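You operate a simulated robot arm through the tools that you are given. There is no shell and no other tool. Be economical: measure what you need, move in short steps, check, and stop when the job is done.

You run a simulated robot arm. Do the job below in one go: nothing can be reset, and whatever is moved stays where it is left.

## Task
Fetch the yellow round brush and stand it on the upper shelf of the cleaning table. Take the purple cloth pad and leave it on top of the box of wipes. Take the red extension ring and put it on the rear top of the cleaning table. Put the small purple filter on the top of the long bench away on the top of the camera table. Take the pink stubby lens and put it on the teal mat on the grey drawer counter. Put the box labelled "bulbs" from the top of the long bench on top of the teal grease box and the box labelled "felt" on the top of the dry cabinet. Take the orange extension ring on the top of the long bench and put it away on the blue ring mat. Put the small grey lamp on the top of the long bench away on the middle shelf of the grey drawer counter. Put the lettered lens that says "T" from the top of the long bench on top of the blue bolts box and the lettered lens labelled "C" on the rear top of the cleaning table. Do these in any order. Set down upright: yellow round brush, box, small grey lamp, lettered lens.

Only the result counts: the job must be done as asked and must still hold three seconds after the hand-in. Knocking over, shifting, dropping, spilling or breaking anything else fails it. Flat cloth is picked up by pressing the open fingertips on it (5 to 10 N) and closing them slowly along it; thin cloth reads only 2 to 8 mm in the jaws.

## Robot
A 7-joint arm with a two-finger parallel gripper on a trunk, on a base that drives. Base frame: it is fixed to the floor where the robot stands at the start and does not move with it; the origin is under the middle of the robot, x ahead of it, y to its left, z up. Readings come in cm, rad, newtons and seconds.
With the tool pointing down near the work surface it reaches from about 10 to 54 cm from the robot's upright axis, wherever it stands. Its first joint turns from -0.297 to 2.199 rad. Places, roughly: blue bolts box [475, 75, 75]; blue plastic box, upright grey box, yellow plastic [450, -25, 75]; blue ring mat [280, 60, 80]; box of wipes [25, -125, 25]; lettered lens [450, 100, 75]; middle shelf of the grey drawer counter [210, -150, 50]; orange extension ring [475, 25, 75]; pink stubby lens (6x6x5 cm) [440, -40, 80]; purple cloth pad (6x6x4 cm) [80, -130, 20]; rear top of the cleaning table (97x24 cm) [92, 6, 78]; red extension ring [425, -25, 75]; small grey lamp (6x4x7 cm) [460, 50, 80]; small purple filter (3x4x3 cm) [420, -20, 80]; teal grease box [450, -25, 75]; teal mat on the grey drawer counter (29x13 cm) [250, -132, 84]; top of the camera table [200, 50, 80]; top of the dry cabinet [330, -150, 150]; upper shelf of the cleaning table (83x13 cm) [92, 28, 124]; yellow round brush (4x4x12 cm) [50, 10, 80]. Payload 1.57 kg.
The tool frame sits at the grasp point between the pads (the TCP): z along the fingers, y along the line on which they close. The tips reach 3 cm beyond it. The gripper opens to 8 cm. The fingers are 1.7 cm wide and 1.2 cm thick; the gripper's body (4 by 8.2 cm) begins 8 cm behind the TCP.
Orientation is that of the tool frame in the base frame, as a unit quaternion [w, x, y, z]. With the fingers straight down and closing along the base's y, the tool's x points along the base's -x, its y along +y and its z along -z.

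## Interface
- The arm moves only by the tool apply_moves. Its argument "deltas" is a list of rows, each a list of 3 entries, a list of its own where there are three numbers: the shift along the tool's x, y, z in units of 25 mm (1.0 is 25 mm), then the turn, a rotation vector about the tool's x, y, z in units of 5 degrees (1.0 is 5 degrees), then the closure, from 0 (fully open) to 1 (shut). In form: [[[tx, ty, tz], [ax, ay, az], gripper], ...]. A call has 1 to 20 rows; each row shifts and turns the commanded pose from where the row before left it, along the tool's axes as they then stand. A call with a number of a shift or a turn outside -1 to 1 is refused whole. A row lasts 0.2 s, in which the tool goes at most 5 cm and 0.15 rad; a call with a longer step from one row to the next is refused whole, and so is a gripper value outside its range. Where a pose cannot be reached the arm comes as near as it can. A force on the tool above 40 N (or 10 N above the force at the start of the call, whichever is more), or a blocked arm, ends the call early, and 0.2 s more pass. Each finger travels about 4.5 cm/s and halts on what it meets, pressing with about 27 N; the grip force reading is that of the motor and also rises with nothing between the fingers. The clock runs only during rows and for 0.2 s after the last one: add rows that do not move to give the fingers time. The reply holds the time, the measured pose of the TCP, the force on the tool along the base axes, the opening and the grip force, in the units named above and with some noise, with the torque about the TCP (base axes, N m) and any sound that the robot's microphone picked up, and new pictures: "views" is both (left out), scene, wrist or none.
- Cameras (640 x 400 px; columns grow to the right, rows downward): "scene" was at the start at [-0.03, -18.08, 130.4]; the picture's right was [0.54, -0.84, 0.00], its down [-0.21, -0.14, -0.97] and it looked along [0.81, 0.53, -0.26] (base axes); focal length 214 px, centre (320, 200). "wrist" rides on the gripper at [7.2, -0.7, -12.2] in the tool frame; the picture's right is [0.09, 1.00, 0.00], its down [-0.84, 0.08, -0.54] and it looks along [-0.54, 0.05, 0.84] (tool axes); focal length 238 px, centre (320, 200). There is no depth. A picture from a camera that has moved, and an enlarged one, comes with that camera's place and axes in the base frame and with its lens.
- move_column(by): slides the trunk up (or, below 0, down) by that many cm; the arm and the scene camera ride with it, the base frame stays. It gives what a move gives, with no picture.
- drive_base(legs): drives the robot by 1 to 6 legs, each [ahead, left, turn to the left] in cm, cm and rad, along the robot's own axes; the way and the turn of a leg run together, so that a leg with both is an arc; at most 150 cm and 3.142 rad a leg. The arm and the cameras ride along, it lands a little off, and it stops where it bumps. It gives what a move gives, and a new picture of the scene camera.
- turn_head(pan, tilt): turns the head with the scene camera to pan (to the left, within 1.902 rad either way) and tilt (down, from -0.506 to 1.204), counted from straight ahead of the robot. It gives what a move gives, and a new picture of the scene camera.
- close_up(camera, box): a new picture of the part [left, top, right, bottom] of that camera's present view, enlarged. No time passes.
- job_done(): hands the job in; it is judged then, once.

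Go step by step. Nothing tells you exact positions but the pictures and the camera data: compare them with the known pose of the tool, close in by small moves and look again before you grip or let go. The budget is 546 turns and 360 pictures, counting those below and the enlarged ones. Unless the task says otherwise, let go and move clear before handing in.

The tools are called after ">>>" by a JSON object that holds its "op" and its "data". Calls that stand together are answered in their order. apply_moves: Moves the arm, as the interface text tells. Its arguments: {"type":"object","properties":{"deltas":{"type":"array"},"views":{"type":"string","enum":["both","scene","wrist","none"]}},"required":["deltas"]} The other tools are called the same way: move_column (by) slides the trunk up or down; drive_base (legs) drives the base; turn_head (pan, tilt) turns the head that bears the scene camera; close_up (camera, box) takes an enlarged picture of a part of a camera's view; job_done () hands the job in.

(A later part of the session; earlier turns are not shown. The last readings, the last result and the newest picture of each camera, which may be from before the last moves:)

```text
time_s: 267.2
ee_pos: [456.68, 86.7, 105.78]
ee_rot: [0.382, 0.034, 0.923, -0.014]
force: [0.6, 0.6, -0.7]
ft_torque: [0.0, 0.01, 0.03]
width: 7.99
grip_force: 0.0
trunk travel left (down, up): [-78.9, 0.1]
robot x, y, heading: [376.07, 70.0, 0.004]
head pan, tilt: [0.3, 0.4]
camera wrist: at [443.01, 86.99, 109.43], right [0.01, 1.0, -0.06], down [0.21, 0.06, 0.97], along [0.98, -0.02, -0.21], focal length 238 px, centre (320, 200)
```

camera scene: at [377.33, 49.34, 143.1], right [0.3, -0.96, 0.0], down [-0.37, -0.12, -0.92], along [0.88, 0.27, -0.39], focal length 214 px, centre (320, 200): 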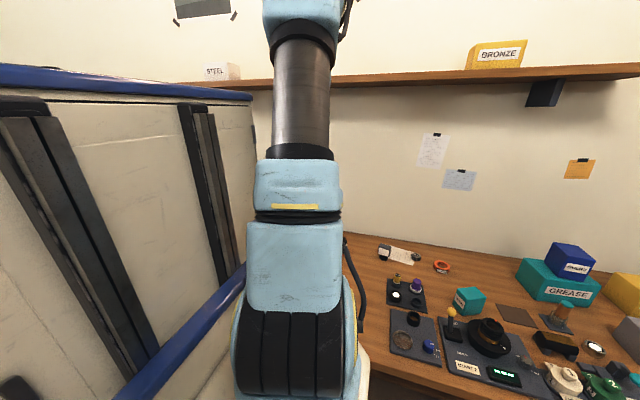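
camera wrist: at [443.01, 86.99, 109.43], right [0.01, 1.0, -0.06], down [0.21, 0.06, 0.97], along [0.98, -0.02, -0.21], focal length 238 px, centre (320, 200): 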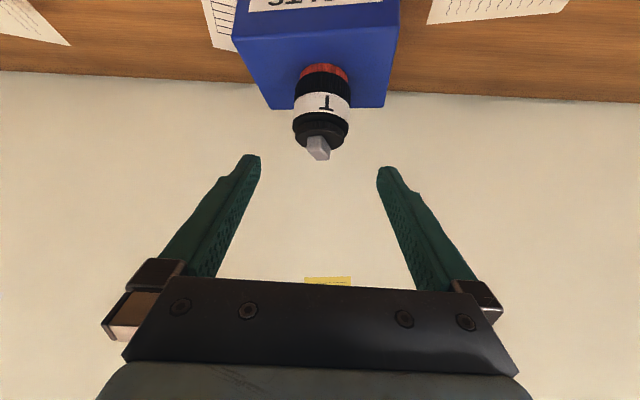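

>>> {"op": "drive_base", "data": {"legs": [[-4, 25, 0]]}}

>>> {"op": "apply_moves", "data": {"deltas": [[[0.7, -0.6, -0.7], [0, 0.7, 0], 0], [[0.7, -0.6, -0.7], [0, 0.7, 0], 0], [[0.7, -0.6, -0.6], [0, 0.7, 0], 0], [[0.7, -0.5, -0.6], [0, 0.7, 0], 0], [[0.7, -0.5, -0.5], [0, 0.7, 0], 0], [[0.7, 0, -0.4], [0, 0.6, 0], 0], [[0, 0, 0], [0, 0, 0], 0]], "views": "wrist"}}

```text
time_s: 269.1
ee_pos: [452.83, 111.78, 105.84]
ee_rot: [0.382, 0.035, 0.923, -0.014]
force: [-0.1, -0.1, 0.1]
ft_torque: [0.02, 0.01, 0.0]
width: 7.99
grip_force: 0.0
trunk travel left (down, up): [-78.9, 0.1]
robot x, y, heading: [372.33, 95.07, -0.003]
head pan, tilt: [0.3, 0.4]
camera scene: at [373.3, 74.71, 143.1], right [0.29, -0.96, 0.0], down [-0.37, -0.11, -0.92], along [0.88, 0.27, -0.39], focal length 214 px, centre (320, 200)
```

scene: 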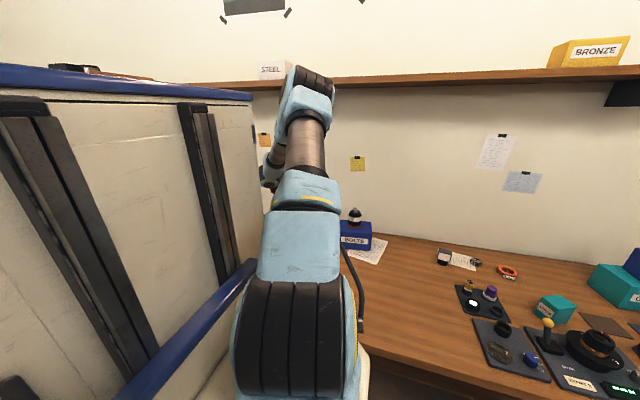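

```text
time_s: 270.7
ee_pos: [438.59, 105.75, 106.63]
ee_rot: [0.212, 0.037, 0.977, -0.008]
force: [-0.4, -0.3, -0.7]
ft_torque: [0.02, 0.01, 0.01]
width: 8.02
grip_force: 0.1
trunk travel left (down, up): [-78.9, 0.1]
robot x, y, heading: [372.71, 95.59, 0.0]
head pan, tilt: [0.3, 0.4]
camera wrist: at [426.92, 106.08, 114.73], right [-0.01, 1.0, -0.04], down [0.54, 0.04, 0.84], along [0.84, -0.01, -0.54], focal length 238 px, centre (320, 200)
```

wrist: 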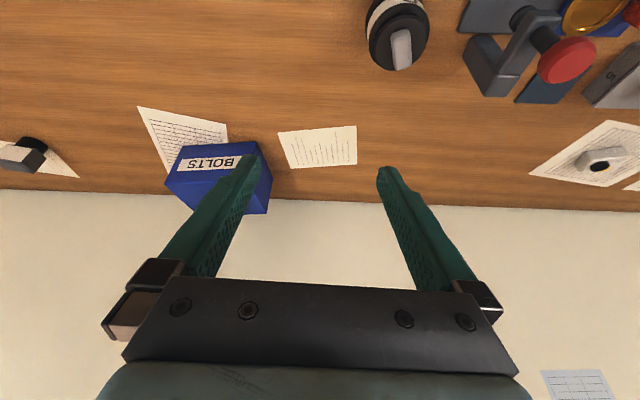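

>>> {"op": "close_up", "data": {"camera": "wrist", "box": [340, 0, 640, 190]}}

>>> {"op": "drive_base", "data": {"legs": [[-12, 5, 0]]}}

>>> {"op": "close_up", "data": {"camera": "wrist", "box": [300, 0, 640, 210]}}

```text
2.11 times, centred on (490, 95) of wrist
camera zoom: at [426.92, 106.08, 114.73], right [-0.01, 1.0, -0.04], down [0.54, 0.04, 0.84], along [0.84, -0.01, -0.54], focal length 502 px, centre (-38, 421)
```

zoom: 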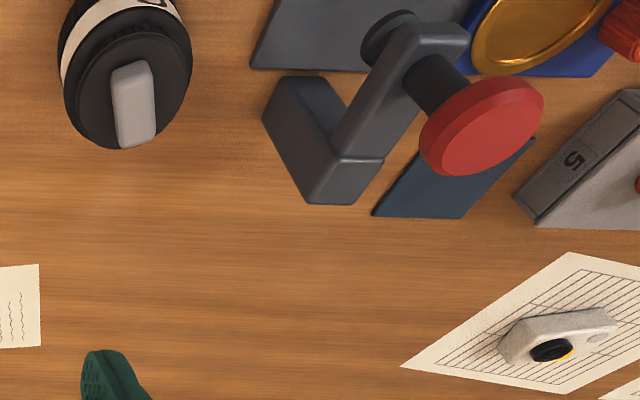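

```text
time_s: 272.0
ee_pos: [426.53, 111.09, 106.71]
ee_rot: [0.212, 0.037, 0.977, -0.008]
force: [-0.5, -0.4, 0.0]
ft_torque: [-0.01, -0.01, 0.02]
width: 7.96
grip_force: 0.0
trunk travel left (down, up): [-78.9, 0.1]
robot x, y, heading: [360.14, 100.63, 0.0]
head pan, tilt: [0.3, 0.4]
camera scene: at [361.33, 79.75, 143.1], right [0.3, -0.96, 0.0], down [-0.37, -0.12, -0.92], along [0.88, 0.27, -0.39], focal length 214 px, centre (320, 200)
```

scene: 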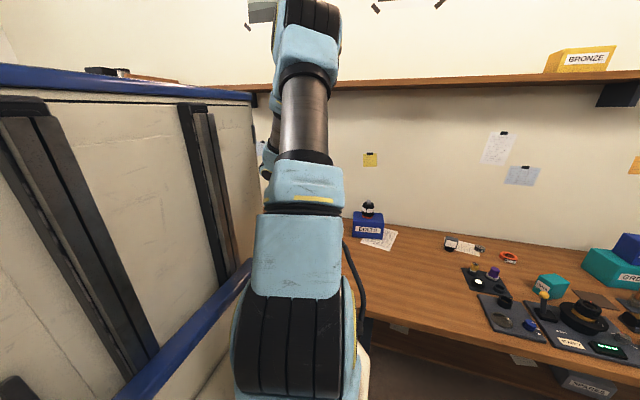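

```text
1.88 times, centred on (470, 105) of wrist
camera zoom: at [414.93, 111.22, 114.73], right [-0.01, 1.0, -0.04], down [0.54, 0.04, 0.84], along [0.84, -0.01, -0.54], focal length 449 px, centre (38, 379)
```

zoom: 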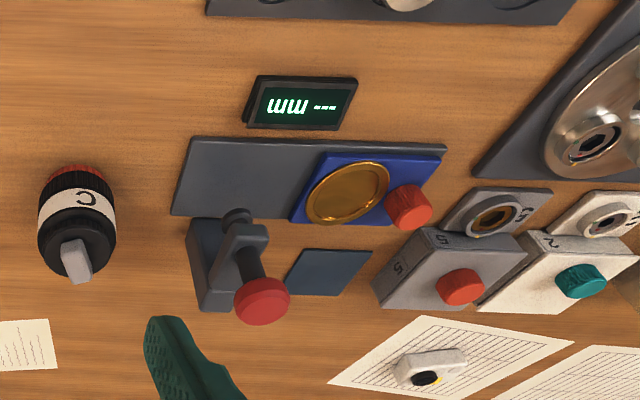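

The C lens is confirmed at about (440, 113.3). I approach it.

>>> {"op": "drive_base", "data": {"legs": [[6, 0, 0]]}}

>>> {"op": "apply_moves", "data": {"deltas": [[[0.03, 0.175, 0.92], [0, 0, 0], 0], [[0.03, 0.175, 0.92], [0, 0, 0], 0], [[0.03, 0.175, 0.92], [0, 0, 0], 0], [[0.03, 0.175, 0.92], [0, 0, 0], 0], [[0.03, 0.175, 0.92], [0, 0, 0], 0], [[0, 0, 0], [0, 0, 0], 0]], "views": "wrist"}}

```text
time_s: 272.9
ee_pos: [432.62, 111.06, 106.67]
ee_rot: [0.211, 0.037, 0.977, -0.008]
force: [-0.2, 0.6, 0.3]
ft_torque: [0.02, -0.03, -0.01]
width: 8.0
grip_force: 0.1
trunk travel left (down, up): [-78.9, 0.1]
robot x, y, heading: [366.32, 99.95, 0.003]
head pan, tilt: [0.3, 0.4]
camera scene: at [367.36, 79.76, 143.11], right [0.3, -0.96, 0.0], down [-0.37, -0.11, -0.92], along [0.88, 0.27, -0.39], focal length 214 px, centre (320, 200)
```

scene: 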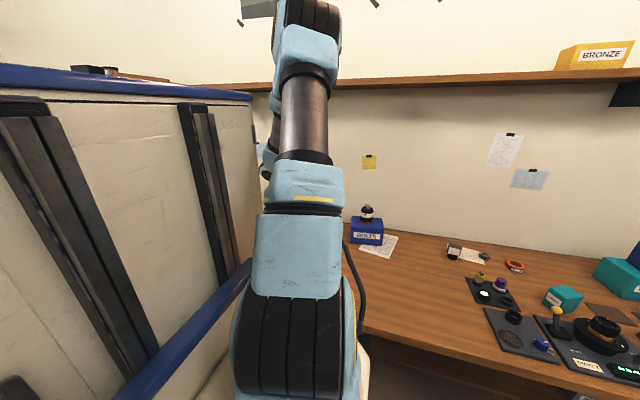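

```text
time_s: 274.4
ee_pos: [437.2, 112.82, 96.09]
ee_rot: [0.212, 0.037, 0.976, -0.008]
force: [-0.3, -0.6, -0.3]
ft_torque: [-0.01, 0.0, 0.02]
width: 7.99
grip_force: 0.0
trunk travel left (down, up): [-78.9, 0.1]
robot x, y, heading: [366.64, 100.21, 0.001]
head pan, tilt: [0.3, 0.4]
camera wrist: at [425.56, 113.08, 104.12], right [-0.01, 1.0, -0.04], down [0.54, 0.04, 0.84], along [0.84, -0.01, -0.54], focal length 238 px, centre (320, 200)
```

wrist: 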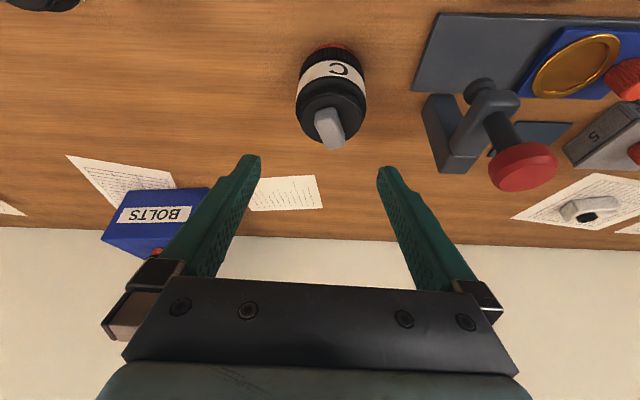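

>>> {"op": "apply_moves", "data": {"deltas": [[[0.46, 0.18, 0], [0, 0, 0], 0], [[0.46, 0.18, 0], [0, 0, 0], 0], [[0, 0, 0.93], [0, 0, 0], 0], [[0, 0, 0.93], [0, 0, 0], 0], [[0, 0, 0.93], [0, 0, 0], 0], [[0, 0, 0], [0, 0, 0], 0]], "views": "wrist"}}

```text
time_s: 275.8
ee_pos: [437.97, 113.75, 88.87]
ee_rot: [0.212, 0.035, 0.977, -0.008]
force: [-0.3, 0.1, 0.0]
ft_torque: [0.03, -0.02, 0.0]
width: 8.0
grip_force: 0.0
trunk travel left (down, up): [-78.9, 0.1]
robot x, y, heading: [366.64, 100.35, 0.003]
head pan, tilt: [0.3, 0.4]
camera wrist: at [426.37, 113.96, 96.88], right [-0.01, 1.0, -0.04], down [0.54, 0.04, 0.84], along [0.84, -0.01, -0.54], focal length 238 px, centre (320, 200)
```

wrist: 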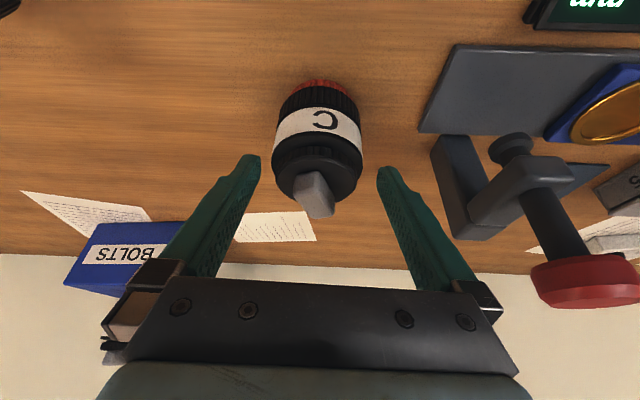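

>>> {"op": "apply_moves", "data": {"deltas": [[[0, 0, 0.93], [0, 0, 0], 0], [[-0.1, 0, 0.93], [0, 0, 0], 0], [[0, 0, 0], [0, 0, 0], 0], [[0, 0, 0], [0, 0, 0], 0.1], [[0, 0, 0], [0, 0, 0], 0.2], [[0, 0, 0], [0, 0, 0], 0.35], [[0, 0, 0], [0, 0, 0], 0.5], [[0, 0, 0], [0, 0, 0], 0.5]], "views": "wrist"}}

```text
time_s: 277.6
ee_pos: [440.23, 113.6, 84.61]
ee_rot: [0.212, 0.037, 0.977, -0.008]
force: [0.7, -3.2, 0.2]
ft_torque: [0.03, -0.03, 0.0]
width: 6.44
grip_force: 27.3
trunk travel left (down, up): [-78.9, 0.1]
robot x, y, heading: [366.44, 100.21, 0.001]
head pan, tilt: [0.3, 0.4]
camera wrist: at [428.55, 113.75, 92.74], right [-0.01, 1.0, -0.04], down [0.54, 0.04, 0.84], along [0.84, -0.01, -0.54], focal length 238 px, centre (320, 200)
```

wrist: 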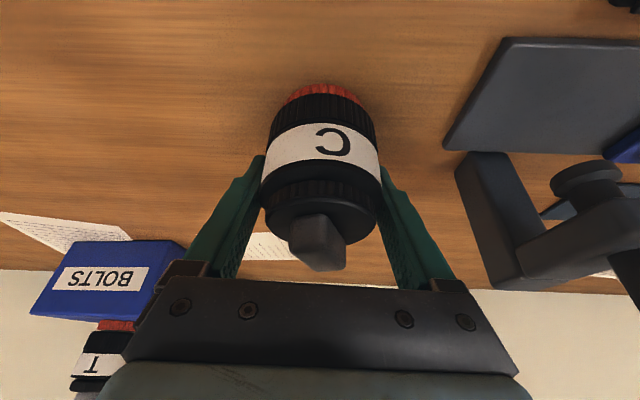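

C lens gripped. I lift and drive back to the cleaning table.

>>> {"op": "apply_moves", "data": {"deltas": [[[-0.41, 0, -0.91], [0, 0, 0], 0.6], [[-0.41, 0, -0.91], [0, 0, 0], 0.6], [[-0.41, 0, -0.91], [0, 0, 0], 0.6], [[-0.41, 0, -0.91], [0, 0, 0], 0.6], [[-0.41, 0, -0.91], [0, 0, 0], 0.6], [[-0.41, 0, -0.91], [0, 0, 0], 0.6], [[-0.41, 0, -0.91], [0, 0, 0], 0.6], [[0, 0, 0], [0, 0, 0], 0.6]], "views": "none"}}

>>> {"op": "drive_base", "data": {"legs": [[-15, 0, 0], [0, -80, 0], [0, -82, 0], [-100, 0, 0]]}}

```text
time_s: 279.4
ee_pos: [440.03, 113.53, 102.09]
ee_rot: [0.212, 0.036, 0.977, -0.008]
force: [-0.4, 0.1, -6.4]
ft_torque: [-0.02, -0.07, 0.04]
width: 6.45
grip_force: 26.9
trunk travel left (down, up): [-78.9, 0.1]
robot x, y, heading: [366.08, 100.15, 0.002]
head pan, tilt: [0.3, 0.4]
```

```text
time_s: 293.4
ee_pos: [324.75, -48.98, 101.89]
ee_rot: [0.213, 0.041, 0.976, -0.009]
force: [0.4, 0.3, -5.5]
ft_torque: [0.03, -0.08, -0.02]
width: 6.44
grip_force: 27.2
trunk travel left (down, up): [-78.9, 0.1]
robot x, y, heading: [251.03, -61.92, -0.009]
head pan, tilt: [0.3, 0.4]
camera scene: at [251.92, -82.17, 143.1], right [0.29, -0.96, 0.0], down [-0.37, -0.11, -0.92], along [0.88, 0.27, -0.39], focal length 214 px, centre (320, 200)
```

scene: 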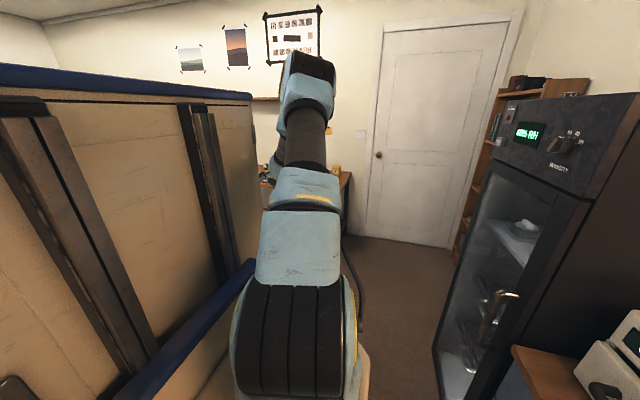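

>>> {"op": "drive_base", "data": {"legs": [[-90, 0, 0.009], [-87, 0, 0], [0, 0, 1.571]]}}

>>> {"op": "apply_moves", "data": {"deltas": [[[0, 0, 0], [0, 0, 0], 0.6]], "views": "wrist"}}

```text
time_s: 306.1
ee_pos: [60.29, 11.36, 102.03]
ee_rot: [0.155, -0.667, 0.715, 0.145]
force: [-0.3, 1.1, -5.5]
ft_torque: [0.04, -0.02, 0.0]
width: 6.44
grip_force: 27.0
trunk travel left (down, up): [-78.9, 0.1]
robot x, y, heading: [73.67, -62.25, 1.573]
head pan, tilt: [0.3, 0.4]
camera scene: at [94.32, -61.48, 143.1], right [0.95, 0.3, 0.0], down [0.12, -0.37, -0.92], along [-0.28, 0.88, -0.39], focal length 214 px, centre (320, 200)
```

scene: 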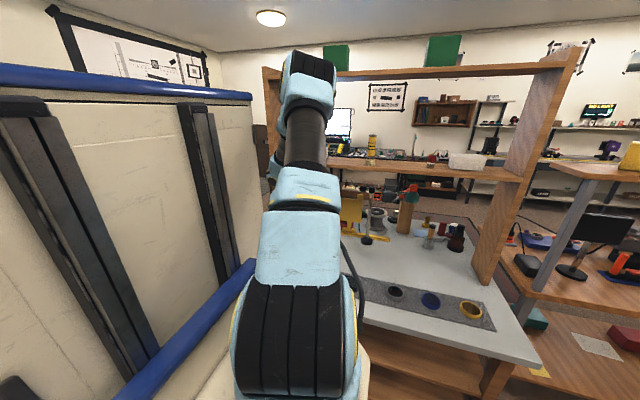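

```text
time_s: 306.6
ee_pos: [60.21, 11.28, 101.92]
ee_rot: [0.155, -0.667, 0.715, 0.145]
force: [1.0, 0.2, -6.4]
ft_torque: [0.03, -0.02, 0.0]
width: 6.46
grip_force: 26.8
trunk travel left (down, up): [-78.9, 0.1]
robot x, y, heading: [74.39, -62.06, 1.576]
head pan, tilt: [0.3, 0.4]
camera wrist: at [60.12, -0.31, 110.1], right [-1.0, -0.01, -0.04], down [-0.04, 0.54, 0.84], along [0.01, 0.84, -0.54], focal length 238 px, centre (320, 200)
```

wrist: 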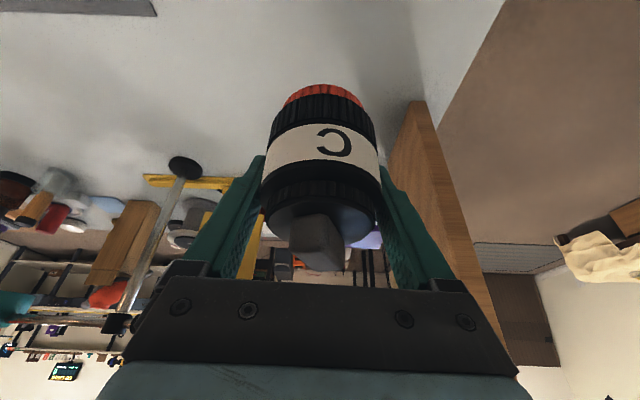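

I lower the C lens to the free rear top area at about (60, 8).

>>> {"op": "apply_moves", "data": {"deltas": [[[0.57, 0, 0.84], [0, 0, 0], 0.6], [[0.57, 0, 0.84], [0, 0, 0], 0.6], [[0.57, 0, 0.84], [0, 0, 0], 0.6], [[0.57, 0, 0.84], [0, 0, 0], 0.6], [[0.57, 0, 0.84], [0, 0, 0], 0.6], [[0.57, 0, 0.84], [0, 0, 0], 0.6], [[0.57, 0, 0.84], [0, 0, 0], 0.6], [[0, 0, 0], [0, 0, 0], 0.6]], "views": "wrist"}}

```text
time_s: 308.4
ee_pos: [60.05, 8.32, 84.64]
ee_rot: [0.155, -0.666, 0.715, 0.145]
force: [1.0, -0.3, -4.9]
ft_torque: [0.08, -0.02, -0.03]
width: 6.43
grip_force: 27.2
trunk travel left (down, up): [-78.9, 0.1]
robot x, y, heading: [74.12, -62.32, 1.575]
head pan, tilt: [0.3, 0.4]
camera wrist: at [59.9, -3.3, 92.69], right [-1.0, -0.01, -0.04], down [-0.04, 0.54, 0.84], along [0.01, 0.84, -0.54], focal length 238 px, centre (320, 200)
```

wrist: 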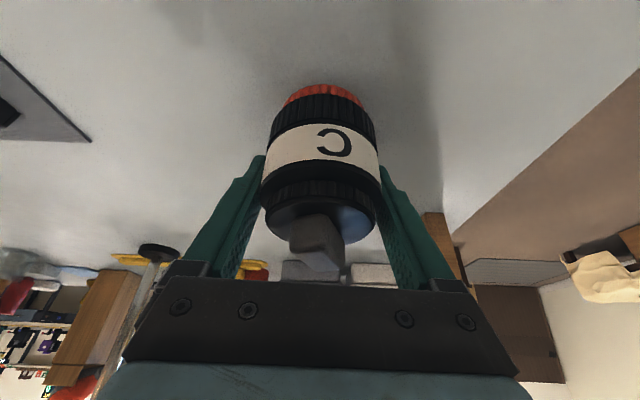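

>>> {"op": "apply_moves", "data": {"deltas": [[[0.15, 0, 0.33], [0, 0, 0], 0.6], [[0, 0, 0], [0, 0, 0], 0.6]], "views": "none"}}

>>> {"op": "apply_moves", "data": {"deltas": [[[0.06, 0, 0.13], [0, 0, 0], 0.6], [[0, 0, 0], [0, 0, 0], 0.6]], "views": "none"}}

```text
time_s: 308.9
ee_pos: [60.17, 8.27, 83.63]
ee_rot: [0.155, -0.667, 0.714, 0.145]
force: [0.5, 0.6, -5.7]
ft_torque: [0.02, 0.01, 0.0]
width: 6.43
grip_force: 26.3
trunk travel left (down, up): [-78.9, 0.1]
robot x, y, heading: [73.76, -62.34, 1.573]
head pan, tilt: [0.3, 0.4]
```

```text
time_s: 309.6
ee_pos: [60.08, 8.32, 83.35]
ee_rot: [0.155, -0.666, 0.715, 0.145]
force: [0.2, 0.2, -5.5]
ft_torque: [0.05, -0.01, -0.03]
width: 6.43
grip_force: 27.2
trunk travel left (down, up): [-78.9, 0.1]
robot x, y, heading: [74.29, -62.24, 1.577]
head pan, tilt: [0.3, 0.4]
```

>>> {"op": "apply_moves", "data": {"deltas": [[[0.04, 0, 0.09], [0, 0, 0], 0.6], [[0, 0, 0], [0, 0, 0], 0.6]], "views": "none"}}

>>> {"op": "apply_moves", "data": {"deltas": [[[0.04, 0, 0.08], [0, 0, 0], 0.6], [[0, 0, 0], [0, 0, 0], 0.6]], "views": "none"}}

```text
time_s: 310.1
ee_pos: [60.15, 8.41, 83.03]
ee_rot: [0.156, -0.666, 0.715, 0.145]
force: [0.3, 0.2, -5.2]
ft_torque: [0.03, 0.01, 0.01]
width: 6.46
grip_force: 27.0
trunk travel left (down, up): [-78.9, 0.1]
robot x, y, heading: [73.87, -62.15, 1.581]
head pan, tilt: [0.3, 0.4]
```

```text
time_s: 310.8
ee_pos: [60.1, 8.3, 82.79]
ee_rot: [0.155, -0.667, 0.714, 0.145]
force: [-0.1, 0.4, -5.6]
ft_torque: [0.07, 0.0, 0.02]
width: 6.41
grip_force: 27.5
trunk travel left (down, up): [-78.9, 0.1]
robot x, y, heading: [74.18, -61.97, 1.572]
head pan, tilt: [0.3, 0.4]
```

>>> {"op": "apply_moves", "data": {"deltas": [[[0.035, 0, 0.08], [0, 0, 0], 0.6], [[0, 0, 0], [0, 0, 0], 0.6]], "views": "none"}}

>>> {"op": "apply_moves", "data": {"deltas": [[[0.035, 0, 0.08], [0, 0, 0], 0.6], [[0, 0, 0], [0, 0, 0], 0.6]], "views": "wrist"}}

```text
time_s: 311.4
ee_pos: [60.02, 8.41, 82.66]
ee_rot: [0.155, -0.666, 0.715, 0.144]
force: [2.0, 0.0, 0.6]
ft_torque: [-0.1, 0.12, 0.01]
width: 6.41
grip_force: 27.4
trunk travel left (down, up): [-78.9, 0.1]
robot x, y, heading: [74.24, -62.48, 1.578]
head pan, tilt: [0.3, 0.4]
```

```text
time_s: 311.9
ee_pos: [59.93, 8.29, 82.58]
ee_rot: [0.156, -0.666, 0.715, 0.146]
force: [0.0, -1.2, 14.7]
ft_torque: [-0.2, 0.09, 0.01]
width: 6.42
grip_force: 27.0
trunk travel left (down, up): [-78.9, 0.1]
robot x, y, heading: [73.93, -62.2, 1.569]
head pan, tilt: [0.3, 0.4]
heard: snap
camera wrist: at [59.87, -3.25, 90.62], right [-1.0, -0.01, -0.04], down [-0.04, 0.54, 0.84], along [0.01, 0.84, -0.54], focal length 238 px, centre (320, 200)
```

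wrist: 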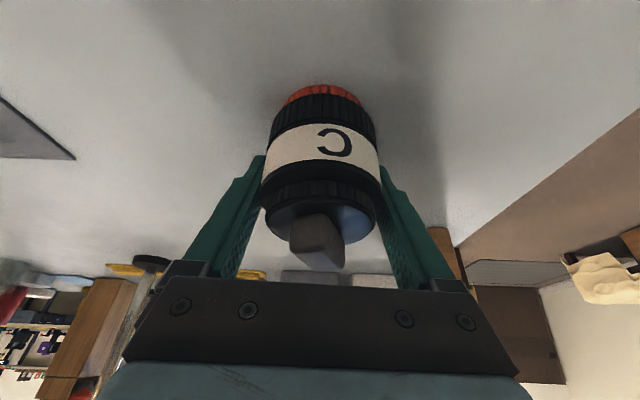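

I heard a snap; I zoom in to check the lens before releasing.

>>> {"op": "close_up", "data": {"camera": "wrist", "box": [220, 60, 420, 290]}}

>>> {"op": "turn_head", "data": {"pan": 0.45, "tilt": 0.5}}

```text
1.74 times, centred on (320, 175) of wrist
camera zoom: at [59.87, -3.25, 90.62], right [-1.0, -0.01, -0.04], down [-0.04, 0.54, 0.84], along [0.01, 0.84, -0.54], focal length 414 px, centre (320, 244)
```

zoom: 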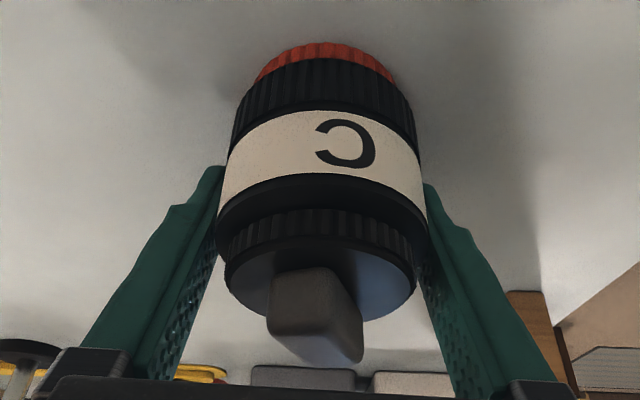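

```text
time_s: 312.6
ee_pos: [60.02, 8.45, 82.47]
ee_rot: [0.155, -0.666, 0.715, 0.146]
force: [-0.8, 2.4, 18.9]
ft_torque: [-0.13, 0.18, 0.04]
width: 6.43
grip_force: 27.4
trunk travel left (down, up): [-78.9, 0.1]
robot x, y, heading: [73.82, -61.82, 1.574]
head pan, tilt: [0.45, 0.499]
camera scene: at [93.12, -62.23, 142.2], right [0.9, 0.44, 0.0], down [0.21, -0.43, -0.88], along [-0.38, 0.79, -0.48], focal length 214 px, centre (320, 200)
```

scene: 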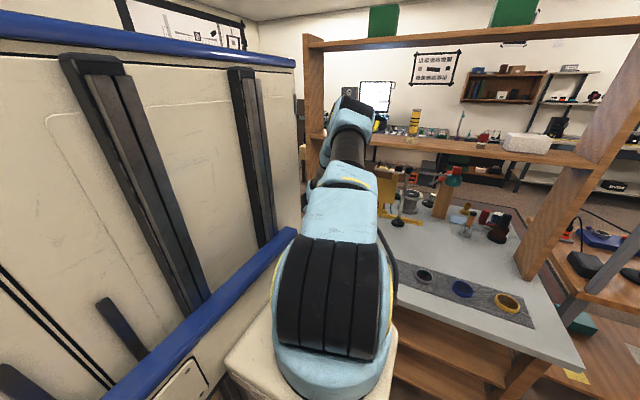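

Nothing visibly broken. I ease off and release.

>>> {"op": "apply_moves", "data": {"deltas": [[[-0.03, 0, -0.06], [0, 0, 0], 0.6], [[0, 0, 0], [0, 0, 0], 0.2], [[0, 0, 0], [0, 0, 0], 0.1], [[0, 0, 0], [0, 0, 0], 0], [[0, 0, 0], [0, 0, 0], 0]], "views": "none"}}

>>> {"op": "apply_moves", "data": {"deltas": [[[0, 0, -0.5], [0, 0, 0], 0], [[0, 0, -1], [0, 0, 0], 0], [[0, 0, -1], [0, 0, 0], 0], [[0, 0, -1], [0, 0, 0], 0], [[0, 0, -1], [0, 0, 0], 0], [[0, 0, -1], [0, 0, 0], 0], [[0, 0, -1], [0, 0, 0], 0], [[0, 0, 0], [0, 0, 0], 0]], "views": "wrist"}}

```text
time_s: 313.9
ee_pos: [60.14, 8.33, 82.53]
ee_rot: [0.155, -0.666, 0.715, 0.144]
force: [-0.3, 0.4, -1.6]
ft_torque: [0.01, 0.03, -0.01]
width: 8.0
grip_force: 0.1
trunk travel left (down, up): [-78.9, 0.1]
robot x, y, heading: [73.97, -62.02, 1.574]
head pan, tilt: [0.45, 0.499]
```

```text
time_s: 315.6
ee_pos: [59.67, 1.51, 97.28]
ee_rot: [0.154, -0.666, 0.715, 0.145]
force: [0.3, -0.2, -0.1]
ft_torque: [0.02, 0.0, -0.02]
width: 8.01
grip_force: 0.0
trunk travel left (down, up): [-78.9, 0.1]
robot x, y, heading: [73.9, -62.58, 1.578]
head pan, tilt: [0.45, 0.499]
camera wrist: at [59.51, -9.96, 105.45], right [-1.0, -0.01, -0.04], down [-0.04, 0.54, 0.84], along [0.01, 0.84, -0.54], focal length 238 px, centre (320, 200)
```

wrist: 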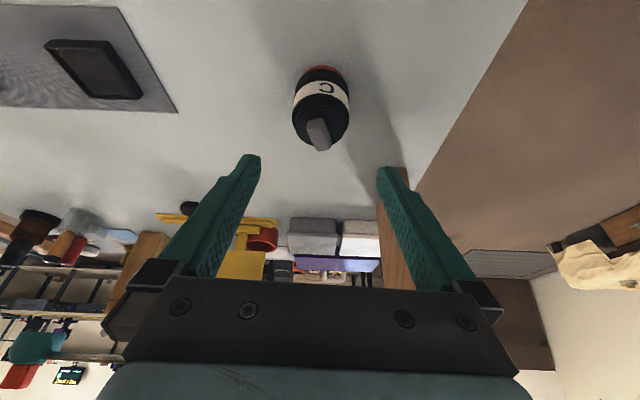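

C lens stands on the rear top. Back to the bench for the red ring.

>>> {"op": "drive_base", "data": {"legs": [[0, 0, -1.576], [140, 0, 0], [146, 0, 0], [0, 17, 0]]}}

>>> {"op": "turn_head", "data": {"pan": 0.0, "tilt": 0.6}}

>>> {"op": "apply_moves", "data": {"deltas": [[[0, 0, 0], [0, 0, 0], 0]], "views": "wrist"}}

```text
time_s: 334.4
ee_pos: [423.81, -37.09, 97.34]
ee_rot: [0.212, 0.047, 0.976, -0.01]
force: [0.6, 0.3, -0.2]
ft_torque: [-0.02, -0.02, -0.01]
width: 8.02
grip_force: 0.1
trunk travel left (down, up): [-78.9, 0.1]
robot x, y, heading: [359.39, -49.83, -0.019]
head pan, tilt: [0.45, 0.499]
camera scene: at [359.44, -69.03, 142.19], right [0.42, -0.91, 0.0], down [-0.44, -0.2, -0.88], along [0.8, 0.37, -0.48], focal length 214 px, centre (320, 200)
```

scene: 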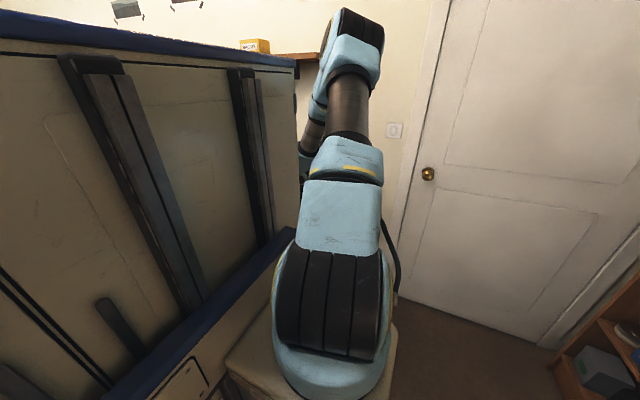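

```text
time_s: 335.3
ee_pos: [423.83, -37.26, 97.33]
ee_rot: [0.212, 0.046, 0.976, -0.01]
force: [-0.1, 0.8, -0.2]
ft_torque: [0.0, 0.02, -0.02]
width: 8.0
grip_force: 0.1
trunk travel left (down, up): [-78.9, 0.1]
robot x, y, heading: [359.21, -49.8, -0.017]
head pan, tilt: [0.0, 0.6]
camera scene: at [360.0, -72.99, 141.28], right [-0.02, -1.0, 0.0], down [-0.56, 0.01, -0.83], along [0.82, -0.02, -0.56], focal length 214 px, centre (320, 200)
```

scene: 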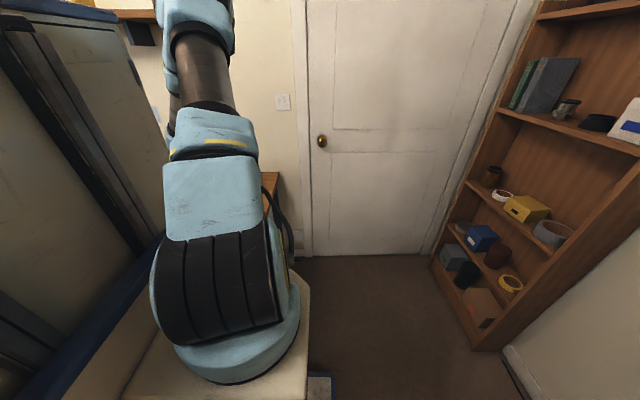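

```text
time_s: 335.7
ee_pos: [423.62, -37.23, 97.3]
ee_rot: [0.212, 0.046, 0.976, -0.01]
force: [0.8, -0.3, -0.2]
ft_torque: [0.01, 0.0, -0.01]
width: 8.02
grip_force: 0.0
trunk travel left (down, up): [-78.9, 0.1]
robot x, y, heading: [359.3, -49.7, -0.019]
head pan, tilt: [0.0, 0.6]
camera wrist: at [412.16, -36.69, 105.44], right [0.01, 1.0, -0.04], down [0.54, 0.03, 0.84], along [0.84, -0.03, -0.54], focal length 238 px, centre (320, 200)
```

wrist: 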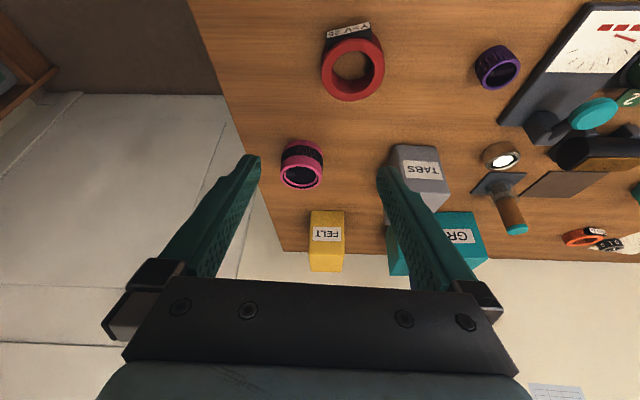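

Good view of ring, filter, pink lens, FELT. I bring the tool upright above the red ring.

>>> {"op": "apply_moves", "data": {"deltas": [[[-0.04, 0.23, 0.45], [0, 0.98, 0], 0], [[-0.04, 0.23, 0.45], [0, 0.98, 0], 0], [[-0.04, 0.23, 0.45], [0, 0.98, 0], 0], [[-0.04, 0.23, 0.45], [0, 0.98, 0], 0], [[-0.04, 0.23, 0.45], [0, 0.98, 0], 0], [[0, 0, 0], [0, 0, 0], 0]], "views": "wrist"}}

```text
time_s: 337.1
ee_pos: [425.99, -34.43, 92.1]
ee_rot: [-0.001, 0.047, 0.999, 0.001]
force: [-0.7, 0.3, -0.4]
ft_torque: [-0.01, 0.0, -0.02]
width: 8.0
grip_force: 0.1
trunk travel left (down, up): [-78.9, 0.1]
robot x, y, heading: [359.63, -50.08, -0.025]
head pan, tilt: [0.0, 0.6]
camera wrist: at [418.71, -34.39, 104.27], right [0.0, 1.0, 0.0], down [0.84, 0.0, 0.54], along [0.54, 0.0, -0.84], focal length 238 px, centre (320, 200)
```

wrist: 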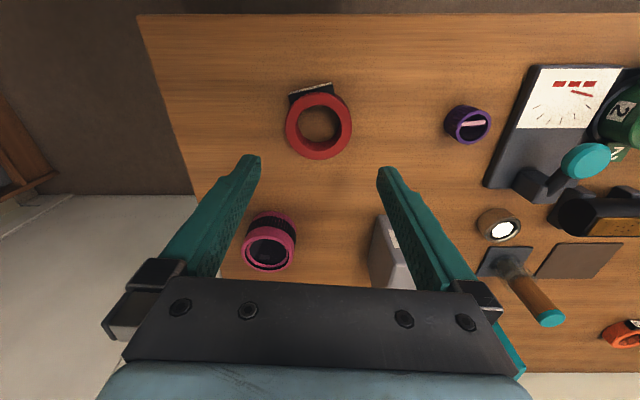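

Ring centred at (425.3, -34.4). I descend with the fingers straddling it.

>>> {"op": "apply_moves", "data": {"deltas": [[[0.3, 0, 0.8], [0, 0, 0], 0], [[0, 0, 0.8], [0, 0, 0], 0], [[0, 0, 0.8], [0, 0, 0], 0], [[0, 0, 0.8], [0, 0, 0], 0], [[0, 0, 0], [0, 0, 0], 0]], "views": "wrist"}}

```text
time_s: 338.3
ee_pos: [425.22, -34.35, 84.09]
ee_rot: [-0.001, 0.047, 0.999, 0.0]
force: [-0.1, 0.0, -0.6]
ft_torque: [-0.02, 0.01, 0.0]
width: 8.0
grip_force: 0.0
trunk travel left (down, up): [-78.9, 0.1]
robot x, y, heading: [359.73, -49.92, -0.015]
head pan, tilt: [0.0, 0.6]
camera wrist: at [417.92, -34.25, 96.23], right [0.0, 1.0, 0.0], down [0.84, 0.0, 0.54], along [0.54, 0.0, -0.84], focal length 238 px, centre (320, 200)
```

wrist: 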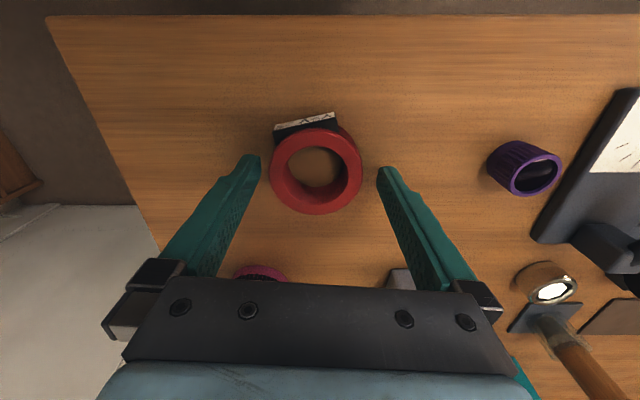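

>>> {"op": "apply_moves", "data": {"deltas": [[[0, -0.04, 0.4], [0, 0, 0], 0], [[0, 0, 0], [0, 0, 0], 0], [[0, 0, 0], [0, 0, 0], 0.1], [[0, 0, 0], [0, 0, 0], 0.2], [[0, 0, 0], [0, 0, 0], 0.35], [[0, 0, 0], [0, 0, 0], 0.5], [[0, 0, 0], [0, 0, 0], 0.5]], "views": "wrist"}}

```text
time_s: 339.9
ee_pos: [425.26, -34.38, 83.1]
ee_rot: [0.001, 0.048, 0.999, 0.001]
force: [1.5, -0.4, 0.8]
ft_torque: [-0.01, 0.0, 0.01]
width: 5.96
grip_force: 26.7
trunk travel left (down, up): [-78.9, 0.1]
robot x, y, heading: [359.19, -49.49, -0.018]
head pan, tilt: [0.0, 0.6]
camera wrist: at [417.94, -34.37, 95.26], right [0.0, 1.0, 0.0], down [0.84, 0.0, 0.54], along [0.54, 0.0, -0.84], focal length 238 px, centre (320, 200)
```

wrist: 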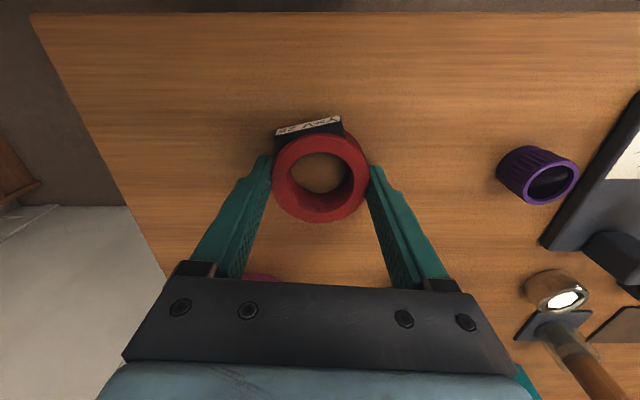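

Red ring gripped. I lift and go back to the cleaning table.

>>> {"op": "apply_moves", "data": {"deltas": [[[0, 0, -1], [0, 0, 0], 0.6], [[0, 0, -1], [0, 0, 0], 0.6], [[0, 0, -1], [0, 0, 0], 0.6], [[0, 0, -1], [0, 0, 0], 0.6], [[0, 0, -1], [0, 0, 0], 0.6], [[0, 0, -1], [0, 0, 0], 0.6], [[0, 0, 0], [0, 0, 0], 0.6]], "views": "wrist"}}

>>> {"op": "drive_base", "data": {"legs": [[-8, -12, 0.018], [-135, 0, 0], [-130, 0, 0], [0, 0, 1.571]]}}

>>> {"op": "apply_moves", "data": {"deltas": [[[0, 0, 0], [0, 0, 0], 0.6]], "views": "wrist"}}

```text
time_s: 341.5
ee_pos: [425.24, -34.43, 98.17]
ee_rot: [-0.001, 0.047, 0.999, 0.0]
force: [-0.3, 0.2, -0.6]
ft_torque: [-0.03, 0.0, -0.03]
width: 5.97
grip_force: 26.9
trunk travel left (down, up): [-78.9, 0.1]
robot x, y, heading: [359.28, -49.77, -0.018]
head pan, tilt: [0.0, 0.6]
camera wrist: at [417.99, -34.4, 110.31], right [0.0, 1.0, 0.0], down [0.84, 0.0, 0.54], along [0.54, 0.0, -0.84], focal length 238 px, centre (320, 200)
```

wrist: 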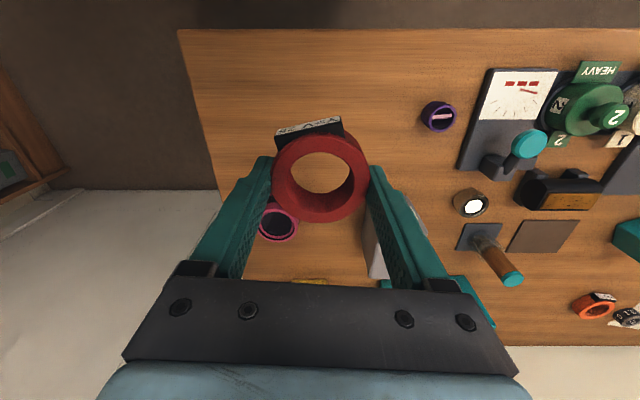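

```text
time_s: 359.1
ee_pos: [70.23, 6.01, 98.12]
ee_rot: [0.0, -0.677, 0.736, -0.001]
force: [-0.2, -1.2, -0.6]
ft_torque: [-0.03, 0.0, -0.01]
width: 5.97
grip_force: 27.4
trunk travel left (down, up): [-78.9, 0.1]
robot x, y, heading: [86.71, -59.8, 1.564]
head pan, tilt: [0.0, 0.6]
camera scene: at [109.52, -59.14, 141.28], right [1.0, -0.01, 0.0], down [-0.01, -0.56, -0.83], along [0.01, 0.82, -0.56], focal length 214 px, centre (320, 200)
```

scene: 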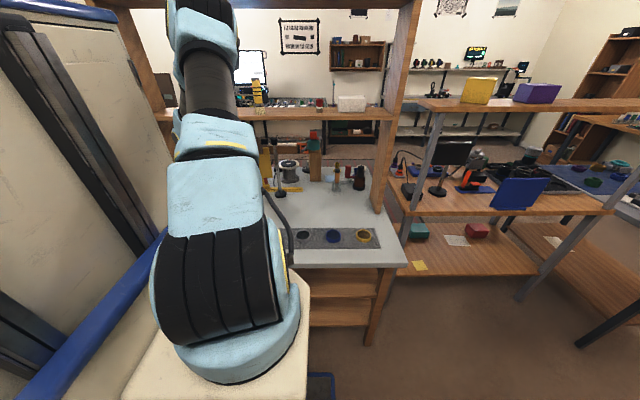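

```text
time_s: 359.5
ee_pos: [70.17, 5.96, 98.13]
ee_rot: [0.0, -0.678, 0.735, 0.0]
force: [0.4, -0.8, -0.4]
ft_torque: [0.01, 0.03, 0.01]
width: 5.94
grip_force: 26.8
trunk travel left (down, up): [-78.9, 0.1]
robot x, y, heading: [86.64, -59.43, 1.564]
head pan, tilt: [0.0, 0.6]
camera wrist: at [70.25, -1.3, 110.29], right [-1.0, -0.01, 0.0], down [-0.01, 0.84, 0.54], along [-0.01, 0.54, -0.84], focal length 238 px, centre (320, 200)
```

wrist: 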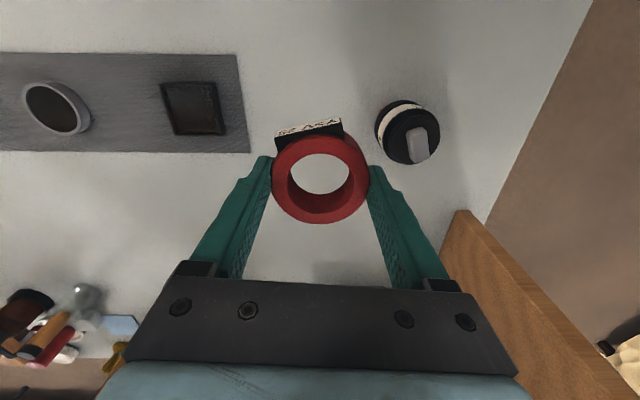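

>>> {"op": "apply_moves", "data": {"deltas": [[[0.2, -0.3, 0.8], [0, 0, 0], 0.6], [[0.2, -0.3, 0.8], [0, 0, 0], 0.6], [[0, 0, 1], [0, 0, 0], 0.6], [[0, 0, 1], [0, 0, 0], 0.6], [[0, 0, 1], [0, 0, 0], 0.6], [[0, 0, 1], [0, 0, 0], 0.6], [[0, 0, 0.8], [0, 0, 0], 0.6], [[0, 0, 0], [0, 0, 0], 0.6]], "views": "wrist"}}

```text
time_s: 361.3
ee_pos: [71.7, 4.72, 81.98]
ee_rot: [-0.001, -0.677, 0.736, 0.0]
force: [0.1, 0.8, -0.3]
ft_torque: [-0.01, 0.0, 0.0]
width: 5.96
grip_force: 27.5
trunk travel left (down, up): [-78.9, 0.1]
robot x, y, heading: [86.53, -59.43, 1.563]
head pan, tilt: [0.0, 0.6]
camera wrist: at [71.72, -2.45, 94.25], right [-1.0, -0.01, 0.0], down [-0.01, 0.84, 0.54], along [-0.01, 0.54, -0.84], focal length 238 px, centre (320, 200)
```

wrist: 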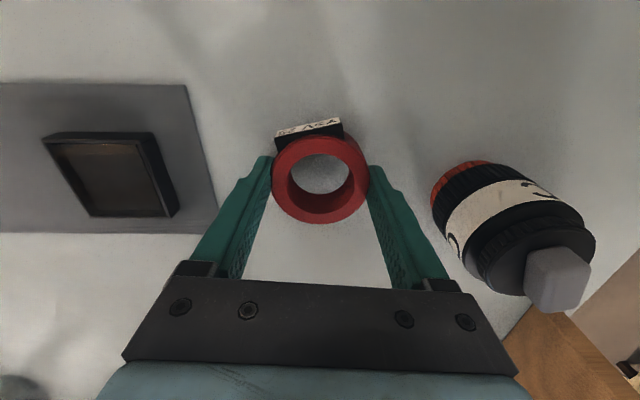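

>>> {"op": "apply_moves", "data": {"deltas": [[[0, 0, 0.25], [0, 0, 0], 0.6], [[0, 0, 0], [0, 0, 0], 0.6]], "views": "none"}}

>>> {"op": "apply_moves", "data": {"deltas": [[[0, 0, 0.1], [0, 0, 0], 0.6], [[0, 0, 0], [0, 0, 0], 0.6]], "views": "none"}}

```text
time_s: 361.9
ee_pos: [71.53, 4.76, 81.38]
ee_rot: [0.0, -0.676, 0.737, 0.0]
force: [0.3, 0.1, -2.0]
ft_torque: [0.01, 0.0, 0.03]
width: 5.94
grip_force: 27.2
trunk travel left (down, up): [-78.9, 0.1]
robot x, y, heading: [86.75, -59.79, 1.564]
head pan, tilt: [0.0, 0.6]
```

```text
time_s: 362.5
ee_pos: [71.66, 4.71, 81.25]
ee_rot: [0.0, -0.677, 0.736, 0.0]
force: [0.2, -0.4, -0.1]
ft_torque: [0.02, 0.01, -0.02]
width: 5.95
grip_force: 26.9
trunk travel left (down, up): [-78.9, 0.1]
robot x, y, heading: [86.37, -59.4, 1.566]
head pan, tilt: [0.0, 0.6]
```

>>> {"op": "apply_moves", "data": {"deltas": [[[0, 0, 0.06], [0, 0, 0], 0.6], [[0, 0, 0], [0, 0, 0], 0.6], [[0, 0, 0], [0, 0, 0], 0.22], [[0, 0, 0], [0, 0, 0], 0.15], [[0, 0, 0], [0, 0, 0], 0.05], [[0, 0, 0], [0, 0, 0], 0.05], [[0, 0, -0.5], [0, 0, 0], 0.05], [[0, 0, -1], [0, 0, 0], 0.05], [[0, 0, -1], [0, 0, 0], 0], [[0, 0, -1], [0, 0, 0], 0], [[0, 0, -1], [0, 0, 0], 0], [[0, 0, -1], [0, 0, 0], 0], [[0, 0, 0], [0, 0, 0], 0]], "views": "wrist"}}

```text
time_s: 365.3
ee_pos: [71.5, 4.76, 94.78]
ee_rot: [0.001, -0.677, 0.736, 0.0]
force: [-0.2, -0.6, 0.1]
ft_torque: [0.02, 0.0, -0.02]
width: 8.0
grip_force: 0.2
trunk travel left (down, up): [-78.9, 0.1]
robot x, y, heading: [86.4, -59.59, 1.564]
head pan, tilt: [0.0, 0.6]
camera wrist: at [71.66, -2.45, 107.0], right [-1.0, -0.01, 0.0], down [-0.01, 0.84, 0.54], along [-0.01, 0.54, -0.84], focal length 238 px, centre (320, 200)
```

wrist: 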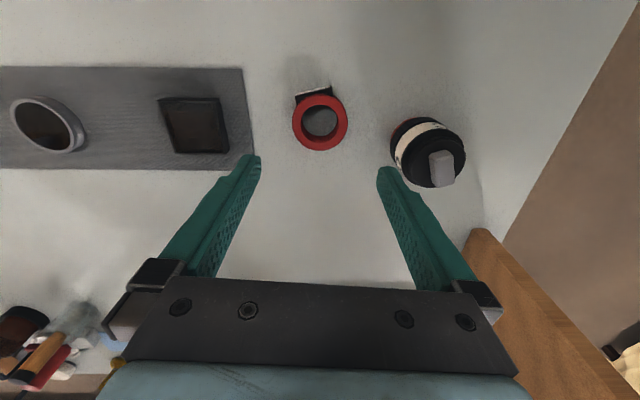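

Red ring done. Back to the bench for the purple filter.

>>> {"op": "drive_base", "data": {"legs": [[0, 0, -1.564], [137, 0, 0], [135, 0, 0], [0, 25, 0]]}}

>>> {"op": "apply_moves", "data": {"deltas": [[[0, 0, 0], [0, 0, 0], 0]], "views": "wrist"}}

```text
time_s: 383.7
ee_pos: [419.86, -22.66, 94.87]
ee_rot: [0.001, 0.039, 0.999, 0.001]
force: [-0.7, -0.2, 0.0]
ft_torque: [0.03, -0.02, 0.0]
width: 8.0
grip_force: 0.1
trunk travel left (down, up): [-78.9, 0.1]
robot x, y, heading: [355.72, -37.67, -0.006]
head pan, tilt: [0.0, 0.6]
camera scene: at [356.43, -60.88, 141.28], right [0.0, -1.0, 0.0], down [-0.56, 0.0, -0.83], along [0.83, 0.0, -0.56], focal length 214 px, centre (320, 200)
```

scene: 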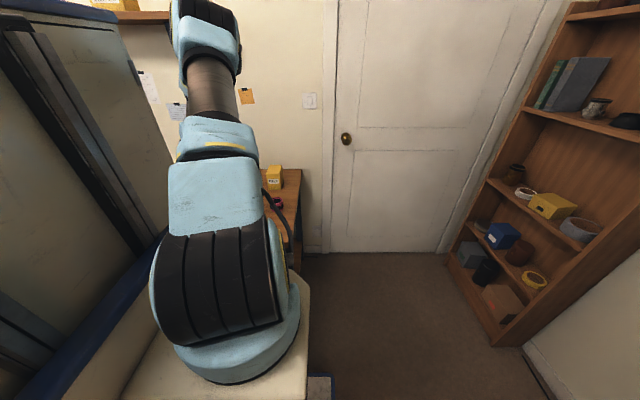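

```text
time_s: 384.1
ee_pos: [419.78, -22.61, 94.91]
ee_rot: [0.0, 0.04, 0.999, 0.0]
force: [0.3, -0.1, -0.3]
ft_torque: [0.0, -0.01, 0.0]
width: 7.99
grip_force: 0.0
trunk travel left (down, up): [-78.9, 0.1]
robot x, y, heading: [355.6, -37.59, -0.007]
head pan, tilt: [0.0, 0.6]
camera wrist: at [412.62, -22.7, 106.98], right [-0.01, 1.0, 0.0], down [0.84, 0.01, 0.54], along [0.54, 0.01, -0.84], focal length 238 px, centre (320, 200)
```

wrist: 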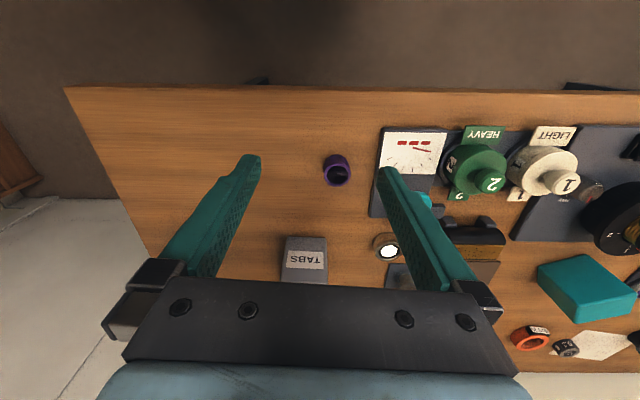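

Filter at (425.3, -20.4). The gauge panel is close on its left, so I use a half-open gripper.

>>> {"op": "apply_moves", "data": {"deltas": [[[-0.71, 0.35, 0.6], [0, 0, 0], 0.3], [[-0.71, 0.35, 0.6], [0, 0, 0], 0.3], [[-0.71, 0.35, 0.6], [0, 0, 0], 0.3], [[0, 0, 0.6], [0, 0, 0], 0.3], [[0, 0, 0], [0, 0, 0], 0.35]], "views": "wrist"}}

```text
time_s: 385.3
ee_pos: [425.32, -20.44, 88.79]
ee_rot: [0.0, 0.039, 0.999, 0.001]
force: [0.1, 1.2, 0.0]
ft_torque: [0.03, 0.0, 0.03]
width: 5.22
grip_force: 0.0
trunk travel left (down, up): [-78.9, 0.1]
robot x, y, heading: [355.43, -37.94, -0.003]
head pan, tilt: [0.0, 0.6]
camera wrist: at [418.11, -20.52, 100.96], right [-0.01, 1.0, 0.0], down [0.84, 0.01, 0.54], along [0.54, 0.01, -0.84], focal length 238 px, centre (320, 200)
```

wrist: 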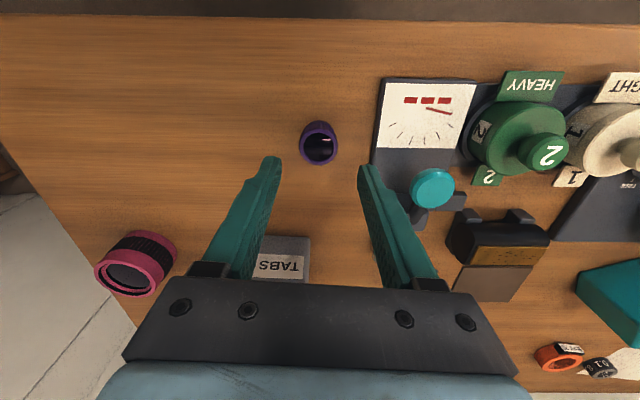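

>>> {"op": "apply_moves", "data": {"deltas": [[[0.2, 0, 0.7], [0, 0, 0], 0.35], [[0, 0, 0.7], [0, 0, 0], 0.35], [[0, 0, 0.6], [0, 0, 0], 0.35], [[0, 0, 0], [0, 0, 0], 0.35]], "views": "wrist"}}

```text
time_s: 386.3
ee_pos: [424.91, -20.31, 83.72]
ee_rot: [0.0, 0.04, 0.999, 0.0]
force: [-0.5, 0.3, -0.2]
ft_torque: [0.02, 0.02, 0.04]
width: 5.21
grip_force: 0.1
trunk travel left (down, up): [-78.9, 0.1]
robot x, y, heading: [355.71, -37.58, -0.01]
head pan, tilt: [0.0, 0.6]
camera wrist: at [417.61, -20.44, 95.97], right [-0.01, 1.0, 0.0], down [0.84, 0.01, 0.54], along [0.54, 0.01, -0.84], focal length 238 px, centre (320, 200)
```

wrist: 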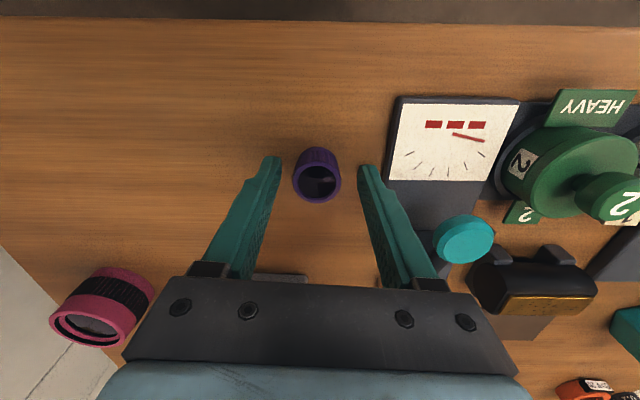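

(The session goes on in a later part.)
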